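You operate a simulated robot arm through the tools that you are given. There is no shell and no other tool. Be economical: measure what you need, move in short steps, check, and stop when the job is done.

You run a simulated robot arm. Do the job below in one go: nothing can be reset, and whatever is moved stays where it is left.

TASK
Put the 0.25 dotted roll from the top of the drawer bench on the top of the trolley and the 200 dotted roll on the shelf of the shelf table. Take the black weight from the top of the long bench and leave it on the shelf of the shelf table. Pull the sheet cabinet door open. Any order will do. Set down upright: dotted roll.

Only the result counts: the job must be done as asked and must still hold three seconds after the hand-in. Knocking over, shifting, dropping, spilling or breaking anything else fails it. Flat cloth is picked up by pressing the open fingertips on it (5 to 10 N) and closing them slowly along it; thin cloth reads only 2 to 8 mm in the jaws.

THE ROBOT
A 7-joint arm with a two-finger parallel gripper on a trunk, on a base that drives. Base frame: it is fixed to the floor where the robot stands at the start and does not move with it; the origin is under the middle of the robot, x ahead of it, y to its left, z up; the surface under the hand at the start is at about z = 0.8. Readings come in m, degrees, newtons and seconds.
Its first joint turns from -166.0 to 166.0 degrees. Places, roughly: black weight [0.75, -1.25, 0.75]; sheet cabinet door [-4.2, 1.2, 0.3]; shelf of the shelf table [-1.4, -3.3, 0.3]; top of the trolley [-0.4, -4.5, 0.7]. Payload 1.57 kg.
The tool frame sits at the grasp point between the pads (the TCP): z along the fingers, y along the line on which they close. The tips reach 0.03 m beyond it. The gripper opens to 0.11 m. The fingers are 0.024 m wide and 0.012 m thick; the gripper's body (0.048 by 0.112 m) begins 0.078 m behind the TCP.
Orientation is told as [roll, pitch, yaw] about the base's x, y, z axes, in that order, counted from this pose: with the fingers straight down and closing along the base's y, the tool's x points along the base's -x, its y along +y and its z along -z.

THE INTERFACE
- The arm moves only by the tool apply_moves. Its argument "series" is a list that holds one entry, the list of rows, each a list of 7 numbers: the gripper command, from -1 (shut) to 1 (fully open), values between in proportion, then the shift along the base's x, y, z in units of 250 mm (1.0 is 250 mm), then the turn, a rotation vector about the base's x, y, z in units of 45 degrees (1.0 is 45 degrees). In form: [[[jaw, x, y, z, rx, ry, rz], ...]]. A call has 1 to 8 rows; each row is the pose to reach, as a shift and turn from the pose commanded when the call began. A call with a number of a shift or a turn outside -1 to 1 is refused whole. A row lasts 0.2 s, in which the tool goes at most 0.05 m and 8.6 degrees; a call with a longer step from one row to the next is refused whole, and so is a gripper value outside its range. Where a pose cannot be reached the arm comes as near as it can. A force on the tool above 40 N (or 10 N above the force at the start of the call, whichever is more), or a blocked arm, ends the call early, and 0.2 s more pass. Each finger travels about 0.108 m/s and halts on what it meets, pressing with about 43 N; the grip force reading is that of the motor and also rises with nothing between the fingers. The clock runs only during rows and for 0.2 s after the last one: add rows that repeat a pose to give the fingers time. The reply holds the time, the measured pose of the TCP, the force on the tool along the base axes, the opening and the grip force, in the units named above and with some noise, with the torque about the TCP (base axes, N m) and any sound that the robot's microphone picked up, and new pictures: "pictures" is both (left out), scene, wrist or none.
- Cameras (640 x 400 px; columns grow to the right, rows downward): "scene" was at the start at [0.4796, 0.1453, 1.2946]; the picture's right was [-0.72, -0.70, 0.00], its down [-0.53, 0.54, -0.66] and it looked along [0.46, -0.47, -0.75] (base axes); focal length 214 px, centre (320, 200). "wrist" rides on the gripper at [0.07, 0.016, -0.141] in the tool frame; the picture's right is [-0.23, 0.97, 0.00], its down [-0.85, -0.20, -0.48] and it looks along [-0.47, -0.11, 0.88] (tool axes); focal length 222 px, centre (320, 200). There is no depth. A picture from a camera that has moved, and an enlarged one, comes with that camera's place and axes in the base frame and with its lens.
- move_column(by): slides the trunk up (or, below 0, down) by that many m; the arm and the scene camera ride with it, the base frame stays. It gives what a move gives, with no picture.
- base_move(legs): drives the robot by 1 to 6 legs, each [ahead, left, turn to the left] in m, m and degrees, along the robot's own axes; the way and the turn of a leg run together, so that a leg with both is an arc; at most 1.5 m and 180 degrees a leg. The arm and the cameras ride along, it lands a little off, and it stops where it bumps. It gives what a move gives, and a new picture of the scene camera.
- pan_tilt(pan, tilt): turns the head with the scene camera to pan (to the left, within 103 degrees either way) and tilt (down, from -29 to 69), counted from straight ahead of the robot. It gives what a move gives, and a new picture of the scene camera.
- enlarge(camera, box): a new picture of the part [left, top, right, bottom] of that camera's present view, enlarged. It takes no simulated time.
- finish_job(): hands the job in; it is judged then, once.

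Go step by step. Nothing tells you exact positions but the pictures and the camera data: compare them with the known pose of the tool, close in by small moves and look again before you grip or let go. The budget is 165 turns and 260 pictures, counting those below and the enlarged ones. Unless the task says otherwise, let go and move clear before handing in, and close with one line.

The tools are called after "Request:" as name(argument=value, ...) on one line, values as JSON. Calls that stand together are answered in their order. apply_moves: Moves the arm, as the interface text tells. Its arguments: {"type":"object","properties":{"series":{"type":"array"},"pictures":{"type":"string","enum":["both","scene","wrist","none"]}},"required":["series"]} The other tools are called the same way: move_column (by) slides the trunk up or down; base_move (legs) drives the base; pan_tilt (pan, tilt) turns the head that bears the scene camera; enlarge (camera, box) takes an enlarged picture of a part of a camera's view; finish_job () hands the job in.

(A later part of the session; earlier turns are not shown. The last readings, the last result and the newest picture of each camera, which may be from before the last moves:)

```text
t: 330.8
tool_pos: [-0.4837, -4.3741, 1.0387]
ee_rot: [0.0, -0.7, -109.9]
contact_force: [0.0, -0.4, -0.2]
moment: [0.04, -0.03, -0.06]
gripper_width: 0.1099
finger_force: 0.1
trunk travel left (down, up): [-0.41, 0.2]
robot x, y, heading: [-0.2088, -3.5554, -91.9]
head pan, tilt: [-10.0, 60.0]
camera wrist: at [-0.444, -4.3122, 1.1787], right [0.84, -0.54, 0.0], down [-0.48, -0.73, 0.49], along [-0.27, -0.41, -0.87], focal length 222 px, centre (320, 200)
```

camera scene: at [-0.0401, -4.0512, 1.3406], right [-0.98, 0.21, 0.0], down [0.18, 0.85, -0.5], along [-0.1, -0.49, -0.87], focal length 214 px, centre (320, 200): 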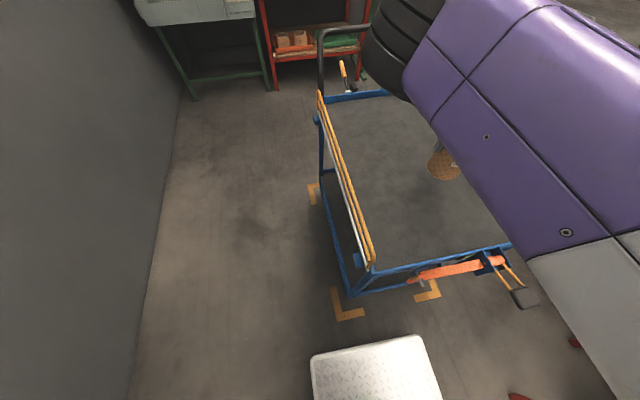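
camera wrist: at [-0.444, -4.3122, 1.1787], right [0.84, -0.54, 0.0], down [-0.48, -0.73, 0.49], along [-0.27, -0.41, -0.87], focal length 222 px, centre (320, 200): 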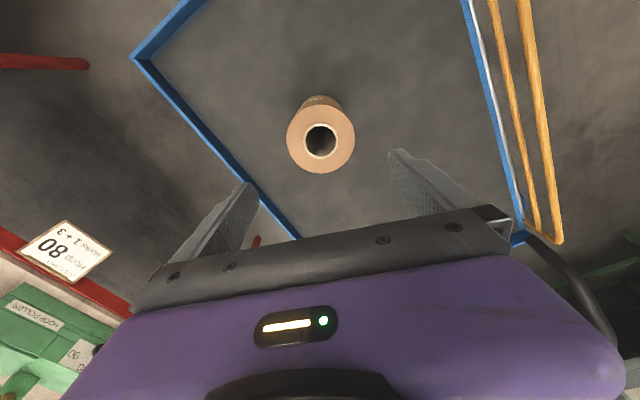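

The 0.25 roll stands on the trolley. Now to the cabinet: raise, back up the corridor, then look west.

Request:
move_column(by=0.2)

Request:
base_move(legs=[[0, -0.12, 1.9], [-1.4, 0, 0], [-1.4, 0, 0], [-0.65, -0.25, 0]])

Request:
base_move(legs=[[0, 0, -60]])

Request:
pan_tilt(pan=-40, tilt=15)

```text
t: 333.0
tool_pos: [-0.4836, -4.3746, 1.2378]
ee_rot: [-0.2, -0.7, -110.0]
contact_force: [0.2, 0.8, -0.3]
moment: [-0.01, 0.0, 0.01]
gripper_width: 0.1101
finger_force: 0.1
trunk travel left (down, up): [-0.61, 0.0]
robot x, y, heading: [-0.2109, -3.5513, -91.7]
head pan, tilt: [-10.0, 60.0]
```

```text
t: 350.8
tool_pos: [-0.8275, -0.9345, 1.2381]
ee_rot: [-0.1, -0.7, -107.5]
contact_force: [0.3, -0.1, 0.4]
moment: [0.0, 0.0, 0.0]
gripper_width: 0.11
finger_force: 0.1
trunk travel left (down, up): [-0.61, 0.0]
robot x, y, heading: [-0.5846, -0.1026, -89.8]
head pan, tilt: [-10.0, 60.0]
camera scene: at [-0.3965, -0.5931, 1.5406], right [-0.99, 0.17, 0.0], down [0.14, 0.85, -0.5], along [-0.08, -0.49, -0.87], focal length 214 px, centre (320, 200)
```

scene: 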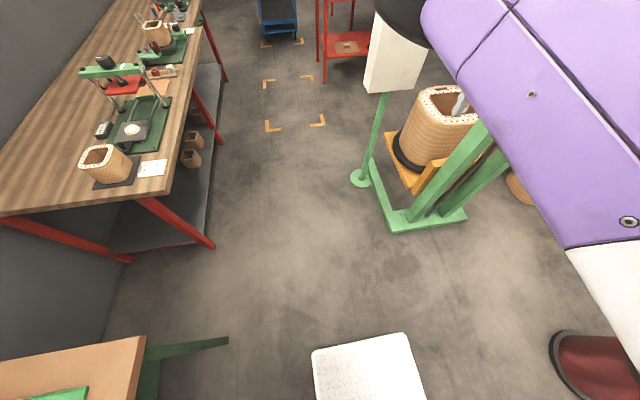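

```text
t: 353.8
tool_pos: [-1.4276, -0.3119, 1.2376]
ee_rot: [0.0, -0.7, -167.6]
contact_force: [0.5, 0.3, -0.4]
moment: [0.01, 0.0, 0.0]
gripper_width: 0.1099
finger_force: 0.0
trunk travel left (down, up): [-0.61, 0.0]
robot x, y, heading: [-0.5854, -0.1033, -149.4]
head pan, tilt: [-10.0, 60.0]
camera scene: at [-0.918, -0.5141, 1.5406], right [-0.35, 0.94, 0.0], down [0.81, 0.3, -0.5], along [-0.47, -0.17, -0.87], focal length 214 px, centre (320, 200)
```

scene: 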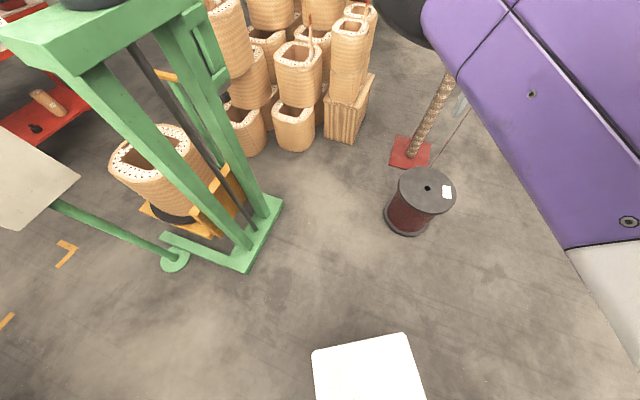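

```text
t: 354.9
tool_pos: [-1.4277, -0.3114, 1.2389]
ee_rot: [0.0, -0.8, -167.5]
contact_force: [-0.1, 0.5, -0.2]
moment: [0.01, 0.01, 0.0]
gripper_width: 0.1099
finger_force: 0.1
trunk travel left (down, up): [-0.61, 0.0]
robot x, y, heading: [-0.5869, -0.1043, -149.5]
head pan, tilt: [-40.0, 15.0]
camera scene: at [-0.9477, -0.4753, 1.6069], right [0.17, 0.99, 0.0], down [0.26, -0.04, -0.97], along [-0.95, 0.16, -0.26], focal length 214 px, centre (320, 200)
```

scene: 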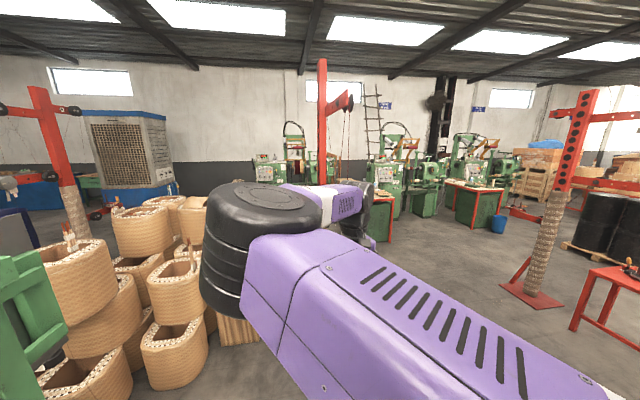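

Request:
pan_tilt(pan=-70, tilt=12)

Request:
enlarge(camera="scene", box=[150, 110, 350, 250])

```text
t: 355.9
tool_pos: [-1.4267, -0.311, 1.2388]
ee_rot: [-0.1, -0.6, -167.5]
contact_force: [0.3, -0.4, 0.3]
moment: [0.01, -0.01, 0.0]
gripper_width: 0.11
finger_force: 0.0
trunk travel left (down, up): [-0.61, 0.0]
robot x, y, heading: [-0.5893, -0.1021, -149.4]
head pan, tilt: [-70.0, 12.0]
camera scene: at [-0.9275, -0.4314, 1.6118], right [0.64, 0.77, 0.0], down [0.16, -0.13, -0.98], along [-0.75, 0.62, -0.21], focal length 214 px, centre (320, 200)
```

scene: 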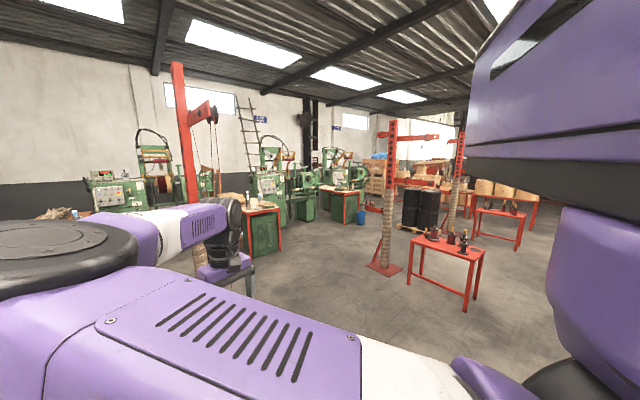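

```text
2.86 times, centred on (250, 180) of scene
camera zoom: at [-0.9275, -0.4314, 1.6118], right [0.64, 0.77, 0.0], down [0.16, -0.13, -0.98], along [-0.75, 0.62, -0.21], focal length 613 px, centre (520, 257)
```

zoom: 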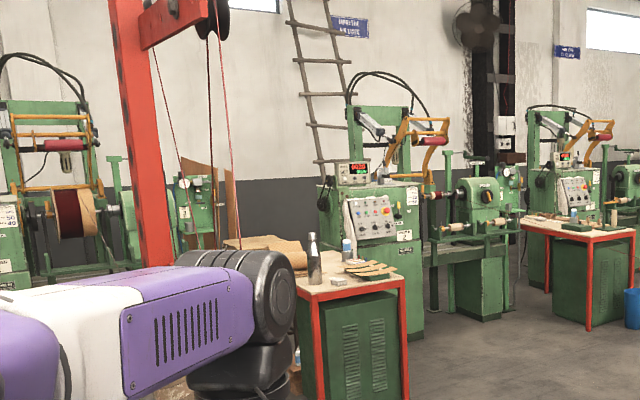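

The target cabinet is the green louvred one under the red-legged bench near (−4.2, 1.2). I go round the spool and pole, along y≈1.

Request:
base_move(legs=[[0, 0, -30.5], [0, -1.0, 0], [1.2, 0, 0]])

Request:
pan_tilt(pan=15, tilt=20)

```text
t: 368.3
tool_pos: [-2.6359, 1.128, 1.2384]
ee_rot: [0.0, -0.7, 162.4]
contact_force: [0.0, 0.2, 0.4]
moment: [-0.02, 0.02, 0.02]
gripper_width: 0.11
finger_force: 0.0
trunk travel left (down, up): [-0.61, 0.0]
robot x, y, heading: [-1.8032, 0.8881, -179.8]
head pan, tilt: [-70.0, 12.0]
camera scene: at [-2.2658, 0.7726, 1.6119], right [0.94, 0.35, 0.0], down [0.07, -0.2, -0.98], along [-0.34, 0.92, -0.21], focal length 214 px, centre (320, 200)
```

scene: 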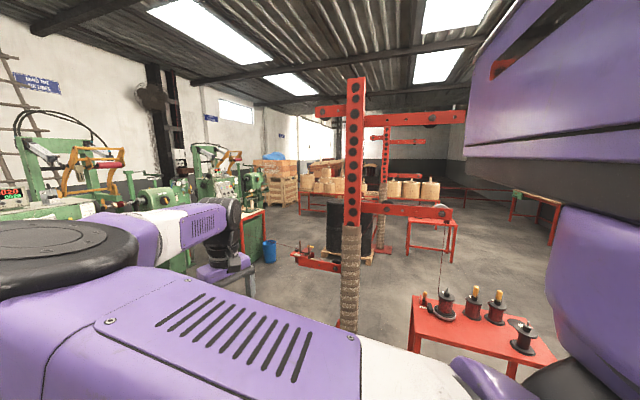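

```text
t: 369.9
tool_pos: [-2.6369, 1.1288, 1.2381]
ee_rot: [-0.1, -0.7, 162.2]
contact_force: [0.1, -0.6, 0.3]
moment: [-0.02, 0.02, 0.01]
gripper_width: 0.11
finger_force: 0.1
trunk travel left (down, up): [-0.61, 0.0]
robot x, y, heading: [-1.8016, 0.8816, -179.9]
head pan, tilt: [15.0, 20.0]
camera scene: at [-2.3235, 0.6607, 1.5988], right [-0.26, 0.96, 0.0], down [0.33, 0.09, -0.94], along [-0.91, -0.25, -0.34], focal length 214 px, centre (320, 200)
```

scene: 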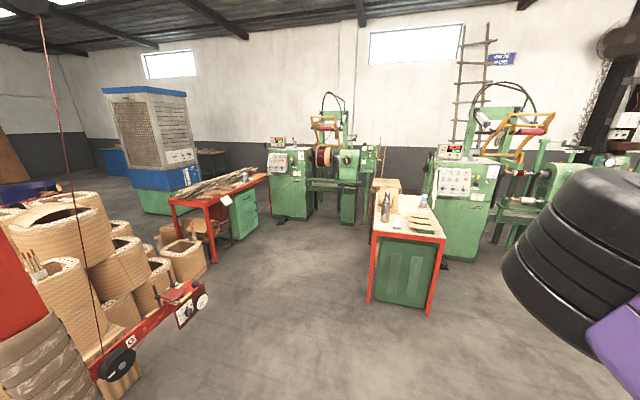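

Request:
enlarge(camera="scene", box=[350, 180, 460, 320])

Request:
base_move(legs=[[0.5, 0, 0]])

Request:
pan_tilt(pan=5, tilt=35)

```text
2.86 times, centred on (405, 250) of scene
camera zoom: at [-2.3235, 0.6607, 1.5988], right [-0.26, 0.96, 0.0], down [0.33, 0.09, -0.94], along [-0.91, -0.25, -0.34], focal length 613 px, centre (77, 57)
```

zoom: 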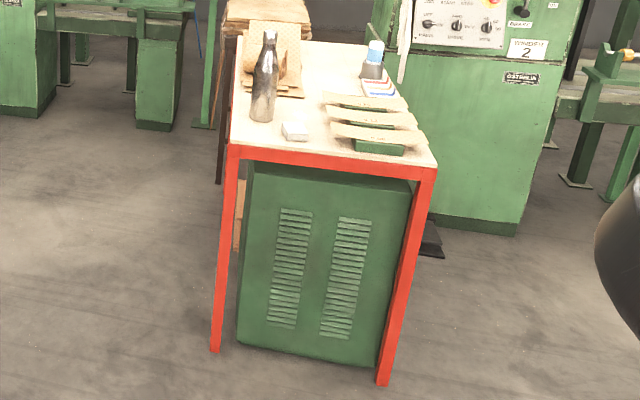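

```text
t: 372.8
tool_pos: [-3.1378, 1.1291, 1.2387]
ee_rot: [0.0, -0.8, 162.2]
contact_force: [-1.1, 0.1, -0.5]
moment: [-0.02, 0.04, -0.03]
gripper_width: 0.11
finger_force: 0.0
trunk travel left (down, up): [-0.61, 0.0]
robot x, y, heading: [-2.307, 0.8831, -179.8]
head pan, tilt: [15.0, 20.0]
camera scene: at [-2.8266, 0.661, 1.5989], right [-0.26, 0.97, 0.0], down [0.33, 0.09, -0.94], along [-0.91, -0.24, -0.34], focal length 214 px, centre (320, 200)
```

scene: 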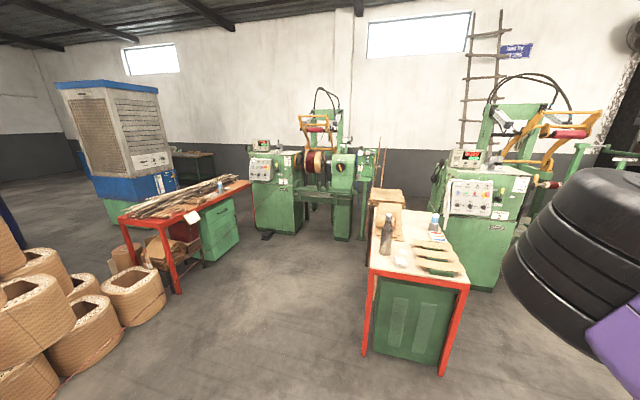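

```text
t: 373.6
tool_pos: [-3.1377, 1.131, 1.2382]
ee_rot: [-0.1, -0.7, 162.1]
contact_force: [0.1, -0.1, 0.2]
moment: [-0.02, 0.0, 0.01]
gripper_width: 0.1097
finger_force: 0.1
trunk travel left (down, up): [-0.61, 0.0]
robot x, y, heading: [-2.3091, 0.8855, -179.8]
head pan, tilt: [5.0, 35.0]
camera scene: at [-2.8246, 0.6774, 1.575], right [-0.09, 1.0, 0.0], down [0.57, 0.05, -0.82], along [-0.82, -0.07, -0.57], focal length 214 px, centre (320, 200)
```

scene: 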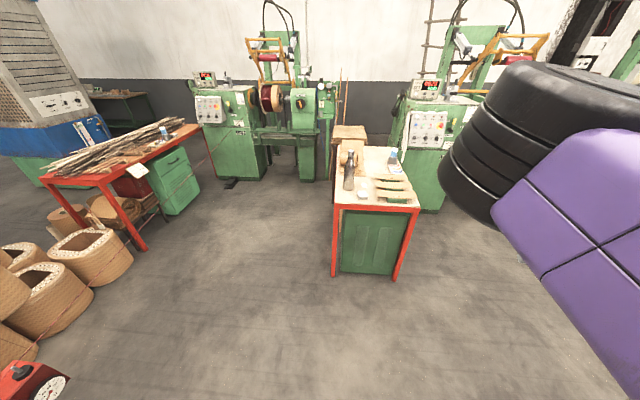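

The louvred end faces +x; the door should be on the +y side (y≈1.2). I look to the right for the space there.

Request:
pan_tilt(pan=-60, tilt=25)

Request:
enlarge(camera="wrist", box=[0, 0, 640, 400])

```text
t: 375.0
tool_pos: [-3.1388, 1.1311, 1.2384]
ee_rot: [-0.2, -0.7, 162.1]
contact_force: [0.2, -0.6, 0.2]
moment: [-0.02, 0.04, 0.0]
gripper_width: 0.1099
finger_force: 0.0
trunk travel left (down, up): [-0.61, 0.0]
robot x, y, heading: [-2.3093, 0.8834, -179.7]
head pan, tilt: [-60.0, 25.0]
camera scene: at [-2.7831, 0.7649, 1.5907], right [0.87, 0.5, 0.0], down [0.21, -0.37, -0.91], along [-0.45, 0.78, -0.42], focal length 214 px, centre (320, 200)
```

scene: 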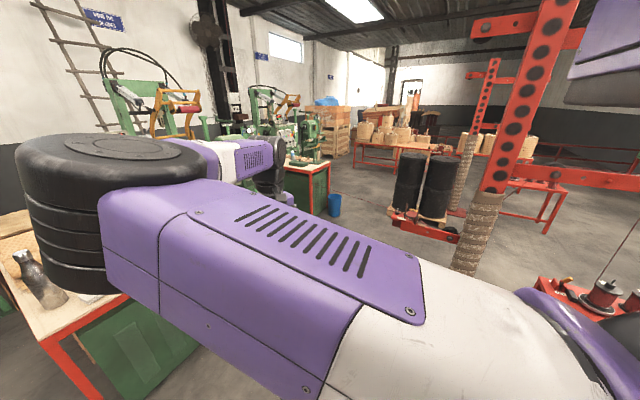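

```text
1.00 times, centred on (320, 200) of wrist (not enlarged: the box is as wide or as high as the picture)
camera zoom: at [-3.0747, 1.0929, 1.3784], right [-0.52, -0.86, 0.0], down [-0.75, 0.45, 0.49], along [-0.42, 0.25, -0.87], focal length 222 px, centre (320, 200)
```

zoom: 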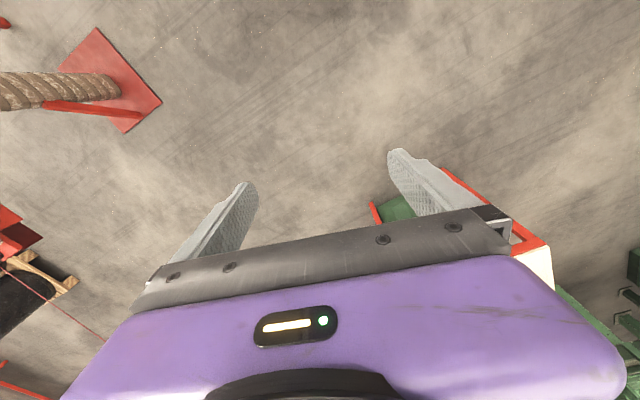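

There is free floor on the +y side. I drive round to (−3.5, 1.8).

Request:
base_move(legs=[[0.75, 0, 0], [0, -0.85, 0], [0.45, -0.1, 0]])

Request:
pan_tilt(pan=65, tilt=45)

```text
t: 385.5
tool_pos: [-4.3519, 2.064, 1.2378]
ee_rot: [-0.1, -0.7, 162.7]
contact_force: [1.0, 0.0, -0.7]
moment: [-0.02, 0.03, -0.01]
gripper_width: 0.11
finger_force: 0.0
trunk travel left (down, up): [-0.61, 0.0]
robot x, y, heading: [-3.5214, 1.8284, -179.1]
head pan, tilt: [-60.0, 25.0]
camera scene: at [-3.9923, 1.7024, 1.5908], right [0.86, 0.51, 0.0], down [0.22, -0.36, -0.91], along [-0.46, 0.78, -0.42], focal length 214 px, centre (320, 200)
```

scene: 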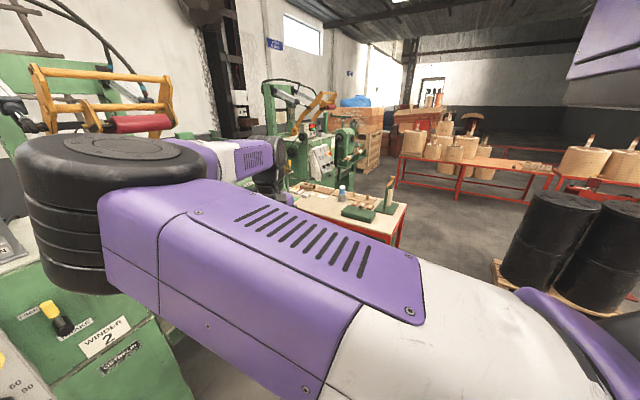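

```text
t: 387.6
tool_pos: [-4.3516, 2.0638, 1.2385]
ee_rot: [0.0, -0.7, 162.7]
contact_force: [-1.1, 0.9, -0.5]
moment: [-0.01, -0.01, 0.02]
gripper_width: 0.11
finger_force: 0.1
trunk travel left (down, up): [-0.61, 0.0]
robot x, y, heading: [-3.5195, 1.8285, -179.0]
head pan, tilt: [65.0, 45.0]
camera scene: at [-3.9791, 1.5491, 1.5601], right [-0.91, 0.41, 0.0], down [0.29, 0.64, -0.71], along [-0.29, -0.64, -0.71], focal length 214 px, centre (320, 200)
```

scene: 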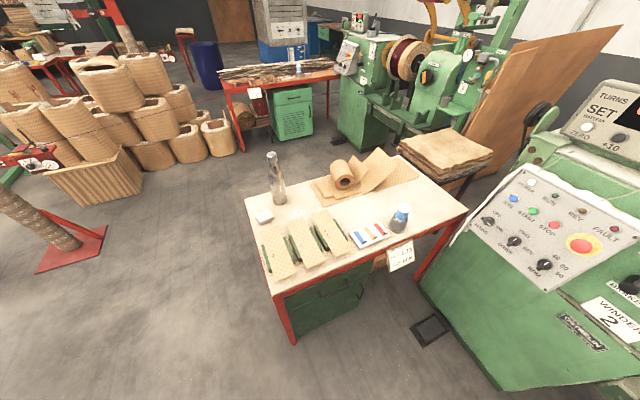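

Request:
enlarge(camera="scene", box=[250, 210, 450, 350])

Request:
base_move(legs=[[-0.3, -0.2, 0]])

Request:
pan_tilt(pan=45, tilt=45)

```text
2.86 times, centred on (350, 280) of scene
camera zoom: at [-3.9791, 1.5491, 1.5601], right [-0.91, 0.41, 0.0], down [0.29, 0.64, -0.71], along [-0.29, -0.64, -0.71], focal length 613 px, centre (234, -29)
```

zoom: 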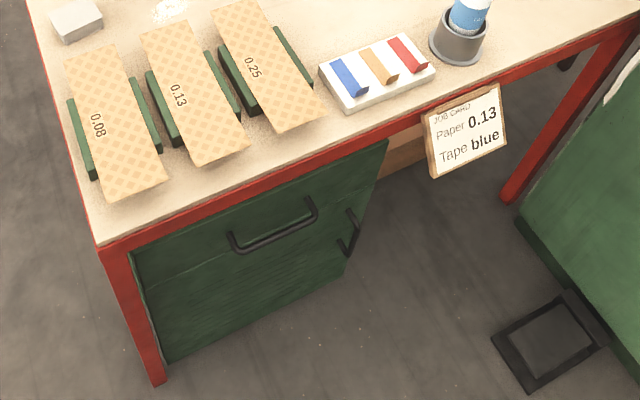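

```text
t: 389.2
tool_pos: [-4.2056, 2.1701, 1.2379]
ee_rot: [-0.1, -0.6, 162.4]
contact_force: [-0.7, -0.4, -1.0]
moment: [0.07, -0.05, -0.01]
gripper_width: 0.1099
finger_force: 0.1
trunk travel left (down, up): [-0.61, 0.0]
robot x, y, heading: [-3.3726, 1.9315, -179.4]
head pan, tilt: [65.0, 45.0]
stopped in leg 1: the robot was blocked; the commanded pose is now the measured one
camera scene: at [-3.8356, 1.6521, 1.5598], right [-0.91, 0.41, 0.0], down [0.29, 0.64, -0.71], along [-0.29, -0.64, -0.71], focal length 214 px, centre (320, 200)
```

scene: 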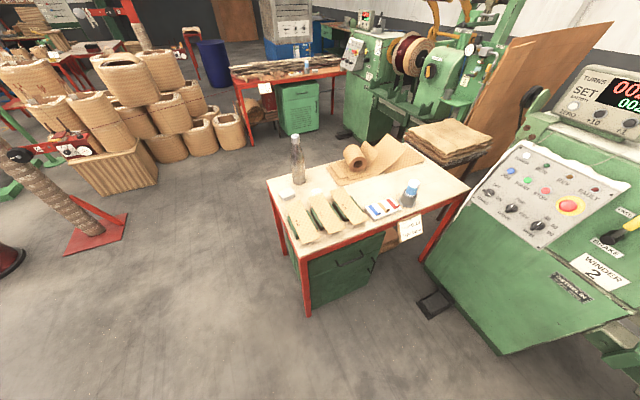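

```text
t: 390.0
tool_pos: [-4.2048, 2.1703, 1.2395]
ee_rot: [-0.1, -0.8, 162.3]
contact_force: [0.0, 0.0, -0.1]
moment: [-0.01, -0.01, 0.0]
gripper_width: 0.1099
finger_force: 0.2
trunk travel left (down, up): [-0.61, 0.0]
robot x, y, heading: [-3.3742, 1.931, -179.3]
head pan, tilt: [45.0, 45.0]
camera scene: at [-3.8579, 1.6683, 1.5601], right [-0.71, 0.7, 0.0], down [0.49, 0.51, -0.71], along [-0.49, -0.51, -0.71], focal length 214 px, centre (320, 200)
```

scene: 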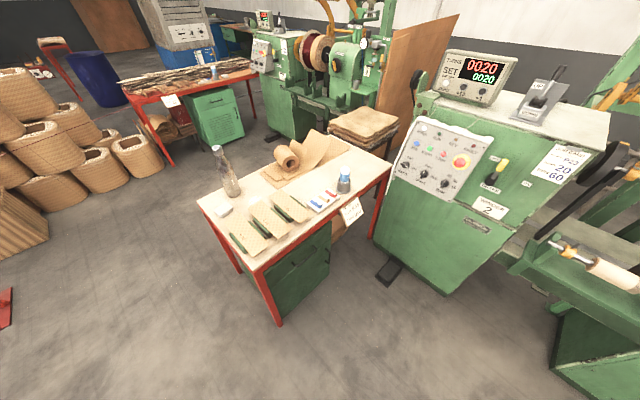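

I now see the cabinet's +y face: drawer on top, door below with a vertical handle near x≈−4.37, z≈0.37, hinged on the +x side. I turn to face it from y≈2.4.

Request:
base_move(legs=[[0.2, 0, 0], [0, 0, 89.5], [-0.5, 0, 0], [0, -0.58, 0]])

Request:
pan_tilt(pan=0, tilt=50)

```text
t: 400.8
tool_pos: [-4.4153, 1.6006, 1.239]
ee_rot: [-0.1, -0.8, -108.8]
contact_force: [-0.5, -0.8, -0.2]
moment: [-0.01, 0.01, 0.0]
gripper_width: 0.1102
finger_force: 0.1
trunk travel left (down, up): [-0.61, 0.0]
robot x, y, heading: [-4.1574, 2.4233, -90.7]
head pan, tilt: [45.0, 45.0]
camera scene: at [-3.9066, 1.9388, 1.5601], right [-0.72, -0.7, 0.0], down [-0.49, 0.51, -0.71], along [0.49, -0.51, -0.71], focal length 214 px, centre (320, 200)
```

scene: 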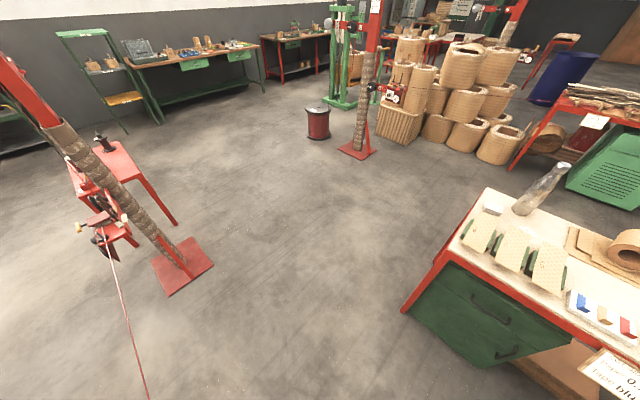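

```text
t: 401.9
tool_pos: [-4.415, 1.6002, 1.239]
ee_rot: [-0.1, -0.8, -108.9]
contact_force: [0.1, -0.4, 0.1]
moment: [-0.01, -0.02, 0.0]
gripper_width: 0.1101
finger_force: 0.0
trunk travel left (down, up): [-0.61, 0.0]
robot x, y, heading: [-4.1545, 2.4288, -90.7]
head pan, tilt: [0.0, 50.0]
camera scene: at [-3.9644, 1.92, 1.5532], right [-1.0, 0.01, 0.0], down [0.01, 0.77, -0.64], along [-0.01, -0.64, -0.77], focal length 214 px, centre (320, 200)
```

scene: 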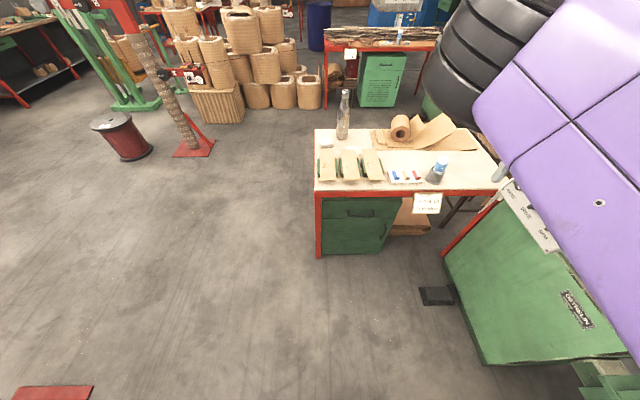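

Request:
enlarge(camera="scene", box=[305, 180, 415, 265])

```text
4.71 times, centred on (360, 222) of scene
camera zoom: at [-3.9644, 1.92, 1.5532], right [-1.0, 0.01, 0.0], down [0.01, 0.77, -0.64], along [-0.01, -0.64, -0.77], focal length 1009 px, centre (132, 94)
```

zoom: 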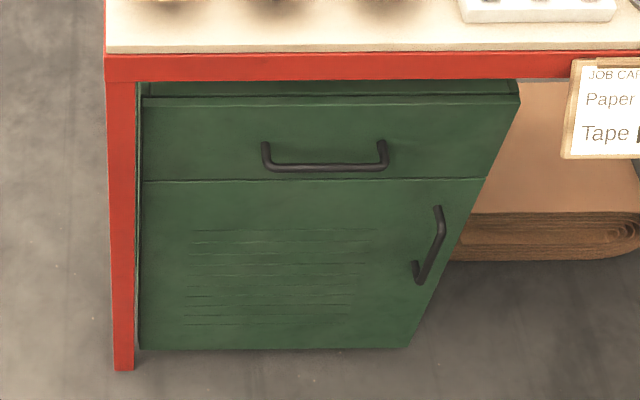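

Handle bar located at about (−4.383, 1.228), z 0.29–0.44. I align the tool's yaw and tilt it 60°.

Request:
apply_moves(series=[[[1, 0.04, -0.08, -0.13, 0, 0, 0.14], [1, 0.08, -0.16, -0.26, 0, 0, 0.28], [1, 0.12, -0.24, -0.4, 0, 0, 0.42], [1, 0.12, -0.24, -0.4, 0, 0, 0.42]]], pictures="none")

Request:
apply_moves(series=[[[1, 0, 0, -0.03, -0.166, 0, 0], [1, 0, 0, -0.06, -0.333, 0, 0], [1, 0, 0, -0.1, -0.5, 0, 0], [1, 0, 0, -0.13, -0.666, 0, 0], [1, 0, 0, -0.16, -0.833, 0, 0], [1, 0, 0, -0.2, -1.0, 0, 0]]], pictures="none")

Request:
apply_moves(series=[[[1, 0, 0, 0, -0.16, 0, 0], [1, 0, 0, 0, -0.33, 0, 0], [1, 0, 0, 0, -0.33, 0, 0]]], pictures="none")

```text
t: 402.9
tool_pos: [-4.387, 1.5394, 1.1375]
ee_rot: [-0.1, -0.8, -90.0]
contact_force: [-0.6, 0.0, -0.7]
moment: [0.02, 0.01, 0.01]
gripper_width: 0.1102
finger_force: 0.1
trunk travel left (down, up): [-0.61, 0.0]
robot x, y, heading: [-4.1528, 2.4275, -90.7]
head pan, tilt: [0.0, 50.0]
```

```text
t: 404.3
tool_pos: [-4.3843, 1.5401, 1.0895]
ee_rot: [-0.2, -45.9, -89.9]
contact_force: [-1.1, 0.0, 0.0]
moment: [0.04, 0.0, 0.0]
gripper_width: 0.1101
finger_force: 0.0
trunk travel left (down, up): [-0.61, 0.0]
robot x, y, heading: [-4.1552, 2.4262, -90.6]
head pan, tilt: [0.0, 50.0]
```

```text
t: 405.1
tool_pos: [-4.3863, 1.5412, 1.0884]
ee_rot: [0.0, -60.7, -90.0]
contact_force: [0.5, 0.1, 0.4]
moment: [-0.03, -0.04, 0.0]
gripper_width: 0.1103
finger_force: 0.1
trunk travel left (down, up): [-0.61, 0.0]
robot x, y, heading: [-4.1551, 2.4253, -90.8]
head pan, tilt: [0.0, 50.0]
```

Request:
move_column(by=-0.4)

Request:
move_column(by=-0.21)

Request:
apply_moves(series=[[[1, 0, -0.05, -0.12, 0, 0, 0], [1, 0, -0.1, -0.24, 0, 0, 0], [1, 0, -0.16, -0.36, 0, 0, 0], [1, 0, -0.2, -0.46, 0, 0, 0], [1, 0, -0.2, -0.46, 0, 0, 0]]])

```text
t: 409.0
tool_pos: [-4.3858, 1.54, 0.6895]
ee_rot: [-0.1, -60.7, -90.1]
contact_force: [0.6, 0.8, -0.1]
moment: [0.01, 0.01, -0.01]
gripper_width: 0.11
finger_force: 0.1
trunk travel left (down, up): [-0.21, 0.4]
robot x, y, heading: [-4.1598, 2.4241, -90.5]
head pan, tilt: [0.0, 50.0]
```

```text
t: 411.2
tool_pos: [-4.3855, 1.5404, 0.4788]
ee_rot: [-0.2, -60.6, -90.1]
contact_force: [0.0, -0.7, 0.3]
moment: [-0.02, 0.01, -0.03]
gripper_width: 0.11
finger_force: 0.0
trunk travel left (down, up): [0.0, 0.61]
robot x, y, heading: [-4.1597, 2.4269, -90.7]
head pan, tilt: [0.0, 50.0]
```

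```text
t: 412.4
tool_pos: [-4.3866, 1.4889, 0.363]
ee_rot: [-0.1, -60.5, -90.0]
contact_force: [1.1, 0.7, -0.3]
moment: [0.03, -0.02, -0.02]
gripper_width: 0.11
finger_force: 0.0
trunk travel left (down, up): [0.0, 0.61]
robot x, y, heading: [-4.1568, 2.4225, -90.7]
head pan, tilt: [0.0, 50.0]
camera scene: at [-3.9645, 1.9201, 0.9432], right [-1.0, 0.01, 0.0], down [0.01, 0.77, -0.64], along [-0.01, -0.64, -0.77], focal length 214 px, centre (320, 200)
camera wrist: at [-4.3702, 1.6468, 0.3722], right [0.97, -0.11, 0.2], down [-0.2, 0.0, 0.98], along [-0.11, -0.99, -0.02], focal length 222 px, centre (320, 200)
```

scene: 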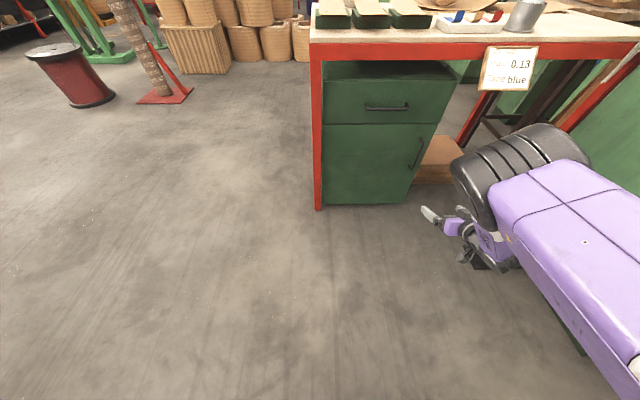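
wrist: 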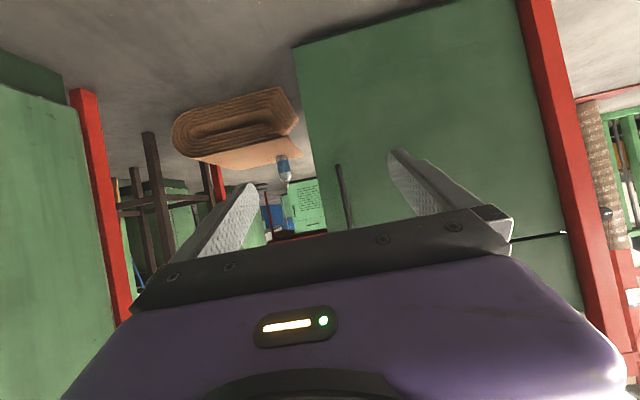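

Request:
enlarge(camera="scene", box=[350, 90, 470, 220])

Request:
enlarge(camera="wrist", box=[270, 120, 430, 240])

```text
3.08 times, centred on (410, 155) of scene
camera zoom: at [-3.9645, 1.9201, 0.9432], right [-1.0, 0.01, 0.0], down [0.01, 0.77, -0.64], along [-0.01, -0.64, -0.77], focal length 660 px, centre (43, 338)
```

zoom: 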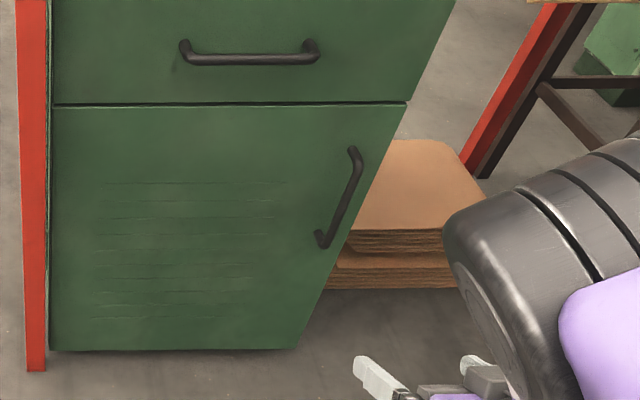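

```text
3.33 times, centred on (350, 180) of wrist
camera zoom: at [-4.3702, 1.6468, 0.3722], right [0.97, -0.11, 0.2], down [-0.2, 0.0, 0.98], along [-0.11, -0.99, -0.02], focal length 740 px, centre (220, 267)
```

zoom: 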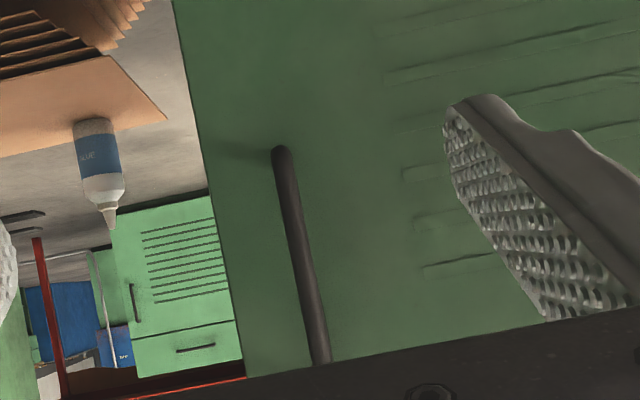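

Bar is at x≈−4.370, z 0.31–0.45. Shift x, then drive ahead 0.2 m.

Request:
apply_moves(series=[[[1, 0.03, 0, 0.02, 0, 0, 0], [1, 0.066, 0, 0.05, 0, 0, 0], [1, 0.066, 0, 0.05, 0, 0, 0]]], pictures="none")

Request:
base_move(legs=[[0.19, 0, 0]])

Request:
enlarge(camera="wrist", box=[0, 0, 640, 400])

```text
t: 413.2
tool_pos: [-4.3697, 1.4902, 0.3762]
ee_rot: [-0.1, -60.6, -90.1]
contact_force: [0.8, 0.2, 0.1]
moment: [0.01, 0.01, 0.02]
gripper_width: 0.1102
finger_force: 0.1
trunk travel left (down, up): [0.0, 0.61]
robot x, y, heading: [-4.1557, 2.4266, -90.7]
head pan, tilt: [0.0, 50.0]
```

```text
t: 414.8
tool_pos: [-4.3747, 1.2984, 0.3755]
ee_rot: [-0.2, -60.6, -90.3]
contact_force: [0.4, -0.4, -0.3]
moment: [0.02, 0.03, -0.01]
gripper_width: 0.1099
finger_force: 0.1
trunk travel left (down, up): [0.0, 0.61]
robot x, y, heading: [-4.1584, 2.2324, -90.5]
head pan, tilt: [0.0, 50.0]
camera scene: at [-3.9678, 1.7289, 0.9432], right [-1.0, 0.01, 0.0], down [0.01, 0.77, -0.64], along [-0.01, -0.64, -0.77], focal length 214 px, centre (320, 200)
```

scene: 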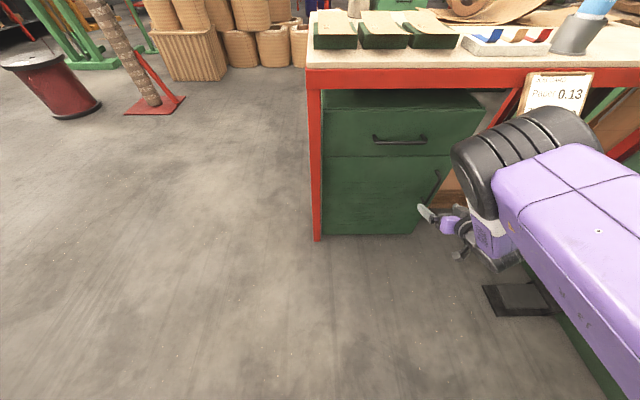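

```text
1.00 times, centred on (320, 200) of wrist (not enlarged: the box is as wide or as high as the picture)
camera zoom: at [-4.357, 1.4571, 0.3843], right [0.97, -0.12, 0.2], down [-0.2, 0.0, 0.98], along [-0.11, -0.99, -0.02], focal length 222 px, centre (320, 200)
```

zoom: 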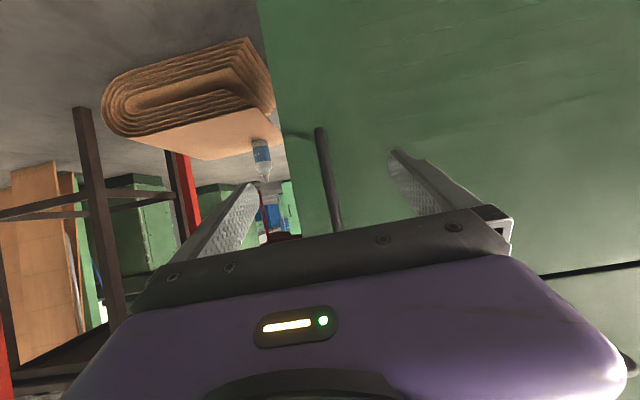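

Bar is between the fingers. Advance 6 cm and close on it.

Request:
apply_moves(series=[[[1, 0.01, -0.08, 0, 0, 0, 0], [1, 0.012, -0.16, 0, 0, 0, 0], [1, 0.012, -0.25, 0, 0, 0, 0], [0.3, 0.012, -0.25, 0, 0, 0, 0], [-0.5, 0.012, -0.25, 0, 0, 0, 0], [-1, 0.012, -0.25, 0, 0, 0, 0], [-1, 0.012, -0.25, 0, 0, 0, 0], [-1, 0.012, -0.25, 0, 0, 0, 0]]], pictures="wrist")

```text
t: 416.6
tool_pos: [-4.3714, 1.2369, 0.3749]
ee_rot: [0.0, -60.6, -90.0]
contact_force: [2.9, 0.0, -1.2]
moment: [-0.08, -0.07, 0.02]
gripper_width: 0.0117
finger_force: 29.4
trunk travel left (down, up): [0.0, 0.61]
robot x, y, heading: [-4.1589, 2.2323, -90.8]
head pan, tilt: [0.0, 50.0]
camera wrist: at [-4.3539, 1.3941, 0.3831], right [0.97, -0.11, 0.2], down [-0.2, 0.0, 0.98], along [-0.11, -0.99, -0.02], focal length 222 px, centre (320, 200)
```

wrist: 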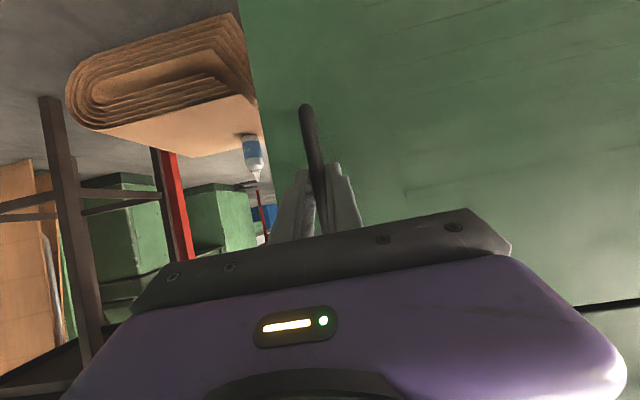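

Handle gripped. Pull along the door's arc with the arm first.

Request:
apply_moves(series=[[[-1, 0.005, 0.05, 0, 0, 0, 0], [-1, 0.021, 0.132, 0, 0, 0, -0.05], [-1, 0.036, 0.195, 0, 0, 0, -0.1], [-1, 0.054, 0.261, 0, 0, 0, -0.15], [-1, 0.075, 0.325, 0, 0, 0, -0.2], [-1, 0.098, 0.388, 0, 0, 0, -0.25]]])

```text
t: 417.3
tool_pos: [-4.3656, 1.2705, 0.3769]
ee_rot: [1.3, -59.5, -92.4]
contact_force: [0.3, -0.8, -7.8]
moment: [-0.42, 0.92, 0.03]
gripper_width: 0.0117
finger_force: 29.0
out of reach, approached as far as the arm can: row 2, 3
trunk travel left (down, up): [0.0, 0.61]
robot x, y, heading: [-4.1562, 2.2367, -90.9]
head pan, tilt: [0.0, 50.0]
stopped in row 3: the force on the tool passed its limit at 47 N (the readings are from after the stop); the commanded pose is now the measured one
camera scene: at [-3.9671, 1.7289, 0.9432], right [-1.0, 0.01, 0.0], down [0.01, 0.77, -0.64], along [-0.01, -0.64, -0.77], focal length 214 px, centre (320, 200)
camera wrist: at [-4.346, 1.4277, 0.3883], right [0.97, -0.14, 0.21], down [-0.21, -0.02, 0.98], along [-0.13, -0.99, -0.05], focal length 222 px, centre (320, 200)
```

scene: 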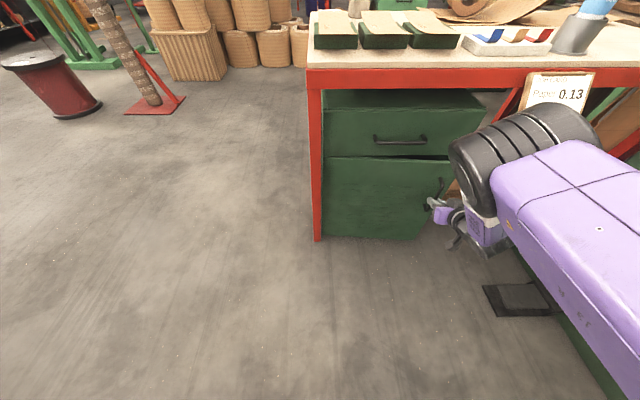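
wrist: 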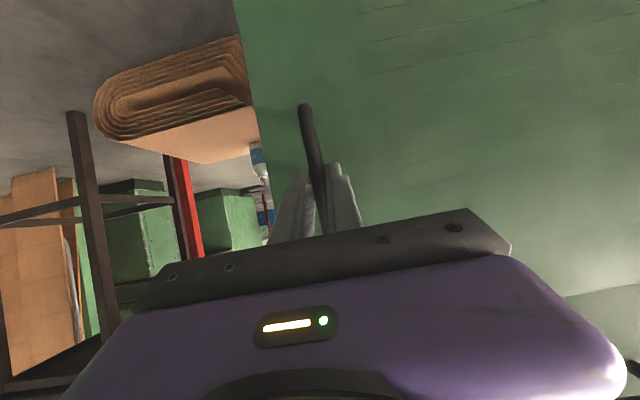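

Door is moving (≈5°). I continue the pull with the base.

Request:
base_move(legs=[[-0.033, 0.008, 0], [-0.031, 0.011, 0], [-0.06, 0.03, 0]])

Request:
enlarge(camera="wrist", box=[0, 0, 640, 400])

```text
t: 419.2
tool_pos: [-4.3197, 1.3937, 0.3768]
ee_rot: [1.2, -59.6, -92.7]
contact_force: [-24.5, 14.0, -4.1]
moment: [-0.32, 0.83, -0.35]
gripper_width: 0.0118
finger_force: 29.1
trunk travel left (down, up): [0.0, 0.61]
robot x, y, heading: [-4.1056, 2.3607, -91.1]
head pan, tilt: [0.0, 50.0]
camera scene: at [-3.9165, 1.8511, 0.9433], right [-1.0, 0.01, 0.0], down [0.01, 0.77, -0.64], along [-0.01, -0.64, -0.77], focal length 214 px, centre (320, 200)
```

scene: 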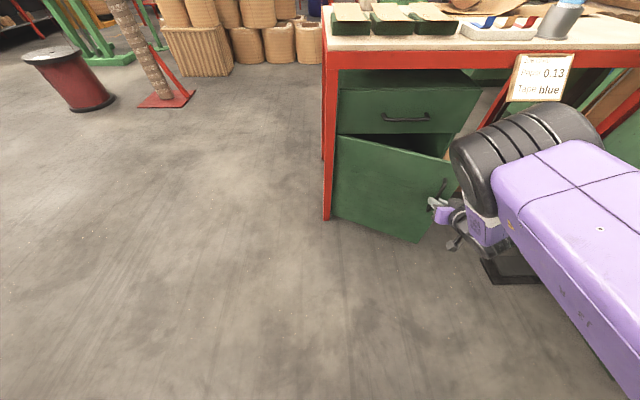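

```text
1.00 times, centred on (320, 200) of wrist (not enlarged: the box is as wide or as high as the picture)
camera zoom: at [-4.2981, 1.551, 0.389], right [0.97, -0.14, 0.21], down [-0.21, -0.02, 0.98], along [-0.14, -0.99, -0.05], focal length 222 px, centre (320, 200)
```

zoom: 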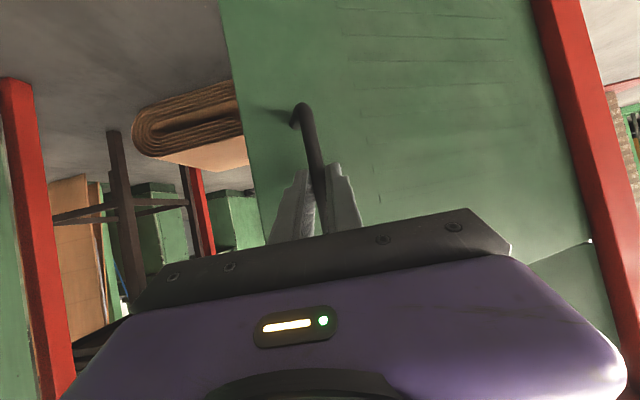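

Door is ~25° open. Continue with slightly less sideways motion.

Request:
base_move(legs=[[-0.05, 0.015, 0], [-0.05, 0.03, 0]])

Request:
enlarge(camera="wrist", box=[0, 0, 640, 400])

```text
t: 420.2
tool_pos: [-4.2918, 1.4361, 0.3777]
ee_rot: [1.9, -59.8, -92.0]
contact_force: [0.5, -1.5, -1.8]
moment: [-0.17, 0.86, 0.04]
gripper_width: 0.0121
finger_force: 29.2
trunk travel left (down, up): [0.0, 0.61]
robot x, y, heading: [-4.0923, 2.4052, -90.9]
head pan, tilt: [0.0, 50.0]
stopped in leg 1: the force on the tool passed its limit at 46 N (the readings are from after the stop); the commanded pose is now the measured one
camera scene: at [-3.9006, 1.898, 0.9432], right [-1.0, 0.01, 0.0], down [0.01, 0.77, -0.64], along [-0.01, -0.64, -0.77], focal length 214 px, centre (320, 200)
```

scene: 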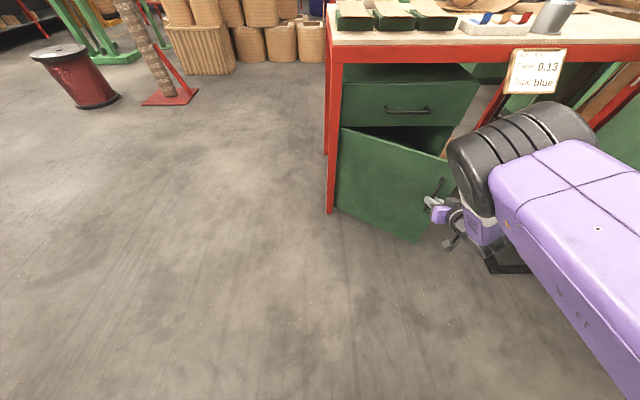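

```text
1.00 times, centred on (320, 200) of wrist (not enlarged: the box is as wide or as high as the picture)
camera zoom: at [-4.2742, 1.5937, 0.3885], right [0.97, -0.12, 0.21], down [-0.22, -0.01, 0.98], along [-0.12, -0.99, -0.04], focal length 222 px, centre (320, 200)
```

zoom: 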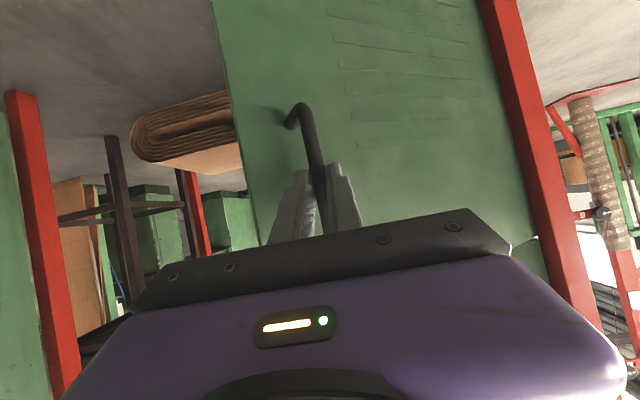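

About 33° open. I release the handle, back off, and will push the door further from its inner side.

Request:
apply_moves(series=[[[-0.5, 0, 0, 0, 0, 0, 0], [0, 0, 0, 0, 0, 0, 0], [0.3, 0, 0, 0, 0, 0, 0], [0.3, 0, 0, 0, 0, 0, 0]]], pictures="none")

Request:
base_move(legs=[[-0.15, 0, 0]])

Request:
enlarge(camera="wrist", box=[0, 0, 640, 400])

```text
t: 421.2
tool_pos: [-4.292, 1.4373, 0.3778]
ee_rot: [2.0, -59.7, -92.3]
contact_force: [0.3, 0.5, 0.0]
moment: [-0.01, 0.02, 0.02]
gripper_width: 0.0716
finger_force: 0.0
trunk travel left (down, up): [0.0, 0.61]
robot x, y, heading: [-4.0917, 2.4074, -90.7]
head pan, tilt: [0.0, 50.0]
```

```text
t: 422.6
tool_pos: [-4.2916, 1.5848, 0.3772]
ee_rot: [2.1, -59.8, -92.3]
contact_force: [0.1, -0.1, -0.2]
moment: [0.02, 0.01, -0.04]
gripper_width: 0.072
finger_force: 0.0
trunk travel left (down, up): [0.0, 0.61]
robot x, y, heading: [-4.0912, 2.5543, -90.6]
head pan, tilt: [0.0, 50.0]
camera scene: at [-3.8988, 2.0471, 0.9432], right [-1.0, 0.01, 0.0], down [0.01, 0.77, -0.64], along [-0.01, -0.64, -0.77], focal length 214 px, centre (320, 200)
```

scene: 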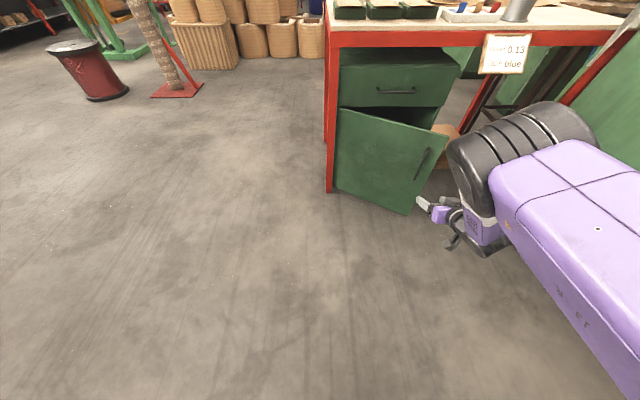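

```text
1.00 times, centred on (320, 200) of wrist (not enlarged: the box is as wide or as high as the picture)
camera zoom: at [-4.2725, 1.7429, 0.3885], right [0.97, -0.12, 0.21], down [-0.22, -0.01, 0.98], along [-0.12, -0.99, -0.04], focal length 222 px, centre (320, 200)
```

zoom: 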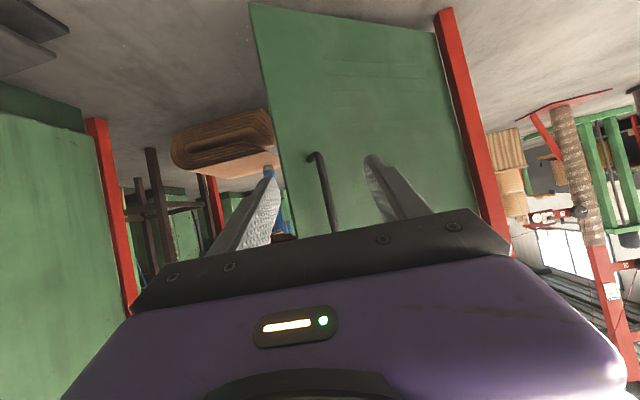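

Handle released, door stays. Close the fingers, go to the free edge's outer side, and reach behind the door.

Request:
apply_moves(series=[[[-0.4, 0, 0, 0, 0, 0, 0], [-1, 0, 0, 0, 0, 0, 0], [-1, 0, 0, 0, 0, 0, 0], [-1, 0, 0, 0, 0, 0, 0]]], pictures="none")

Request:
base_move(legs=[[0, -0.17, 0], [0.26, 0, 0]])

Request:
enlarge(camera="wrist", box=[0, 0, 640, 400])

```text
t: 423.6
tool_pos: [-4.2899, 1.5851, 0.3778]
ee_rot: [2.0, -59.8, -92.2]
contact_force: [0.1, 0.2, -0.7]
moment: [-0.01, 0.0, -0.01]
gripper_width: 0.0002
finger_force: 21.1
trunk travel left (down, up): [0.0, 0.61]
robot x, y, heading: [-4.092, 2.5516, -90.9]
head pan, tilt: [0.0, 50.0]
```

```text
t: 426.5
tool_pos: [-4.4702, 1.3259, 0.3775]
ee_rot: [2.0, -59.9, -92.4]
contact_force: [-0.5, -0.1, 0.4]
moment: [0.03, -0.02, -0.01]
gripper_width: 0.0
finger_force: 21.5
trunk travel left (down, up): [0.0, 0.61]
robot x, y, heading: [-4.2653, 2.2955, -90.9]
head pan, tilt: [0.0, 50.0]
camera scene: at [-4.0781, 1.7866, 0.9432], right [-1.0, 0.02, 0.0], down [0.01, 0.77, -0.64], along [-0.01, -0.64, -0.77], focal length 214 px, centre (320, 200)
```

scene: 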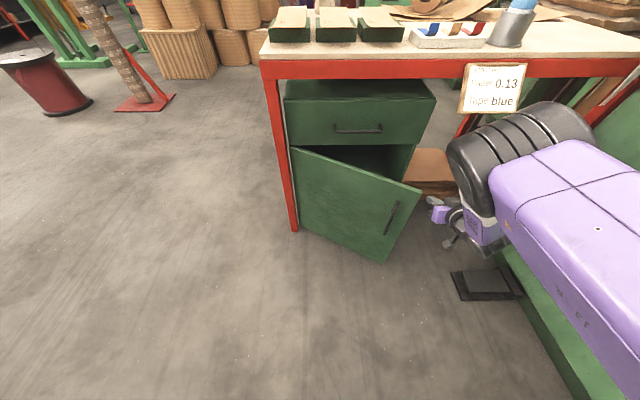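

```text
1.00 times, centred on (320, 200) of wrist (not enlarged: the box is as wide or as high as the picture)
camera zoom: at [-4.4528, 1.4836, 0.3885], right [0.97, -0.13, 0.21], down [-0.22, -0.01, 0.98], along [-0.12, -0.99, -0.04], focal length 222 px, centre (320, 200)
```

zoom: 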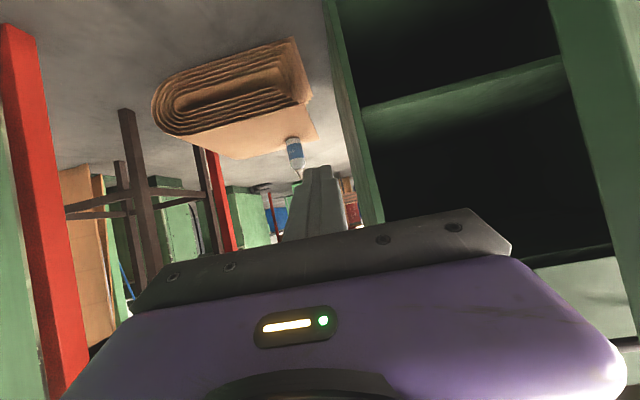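

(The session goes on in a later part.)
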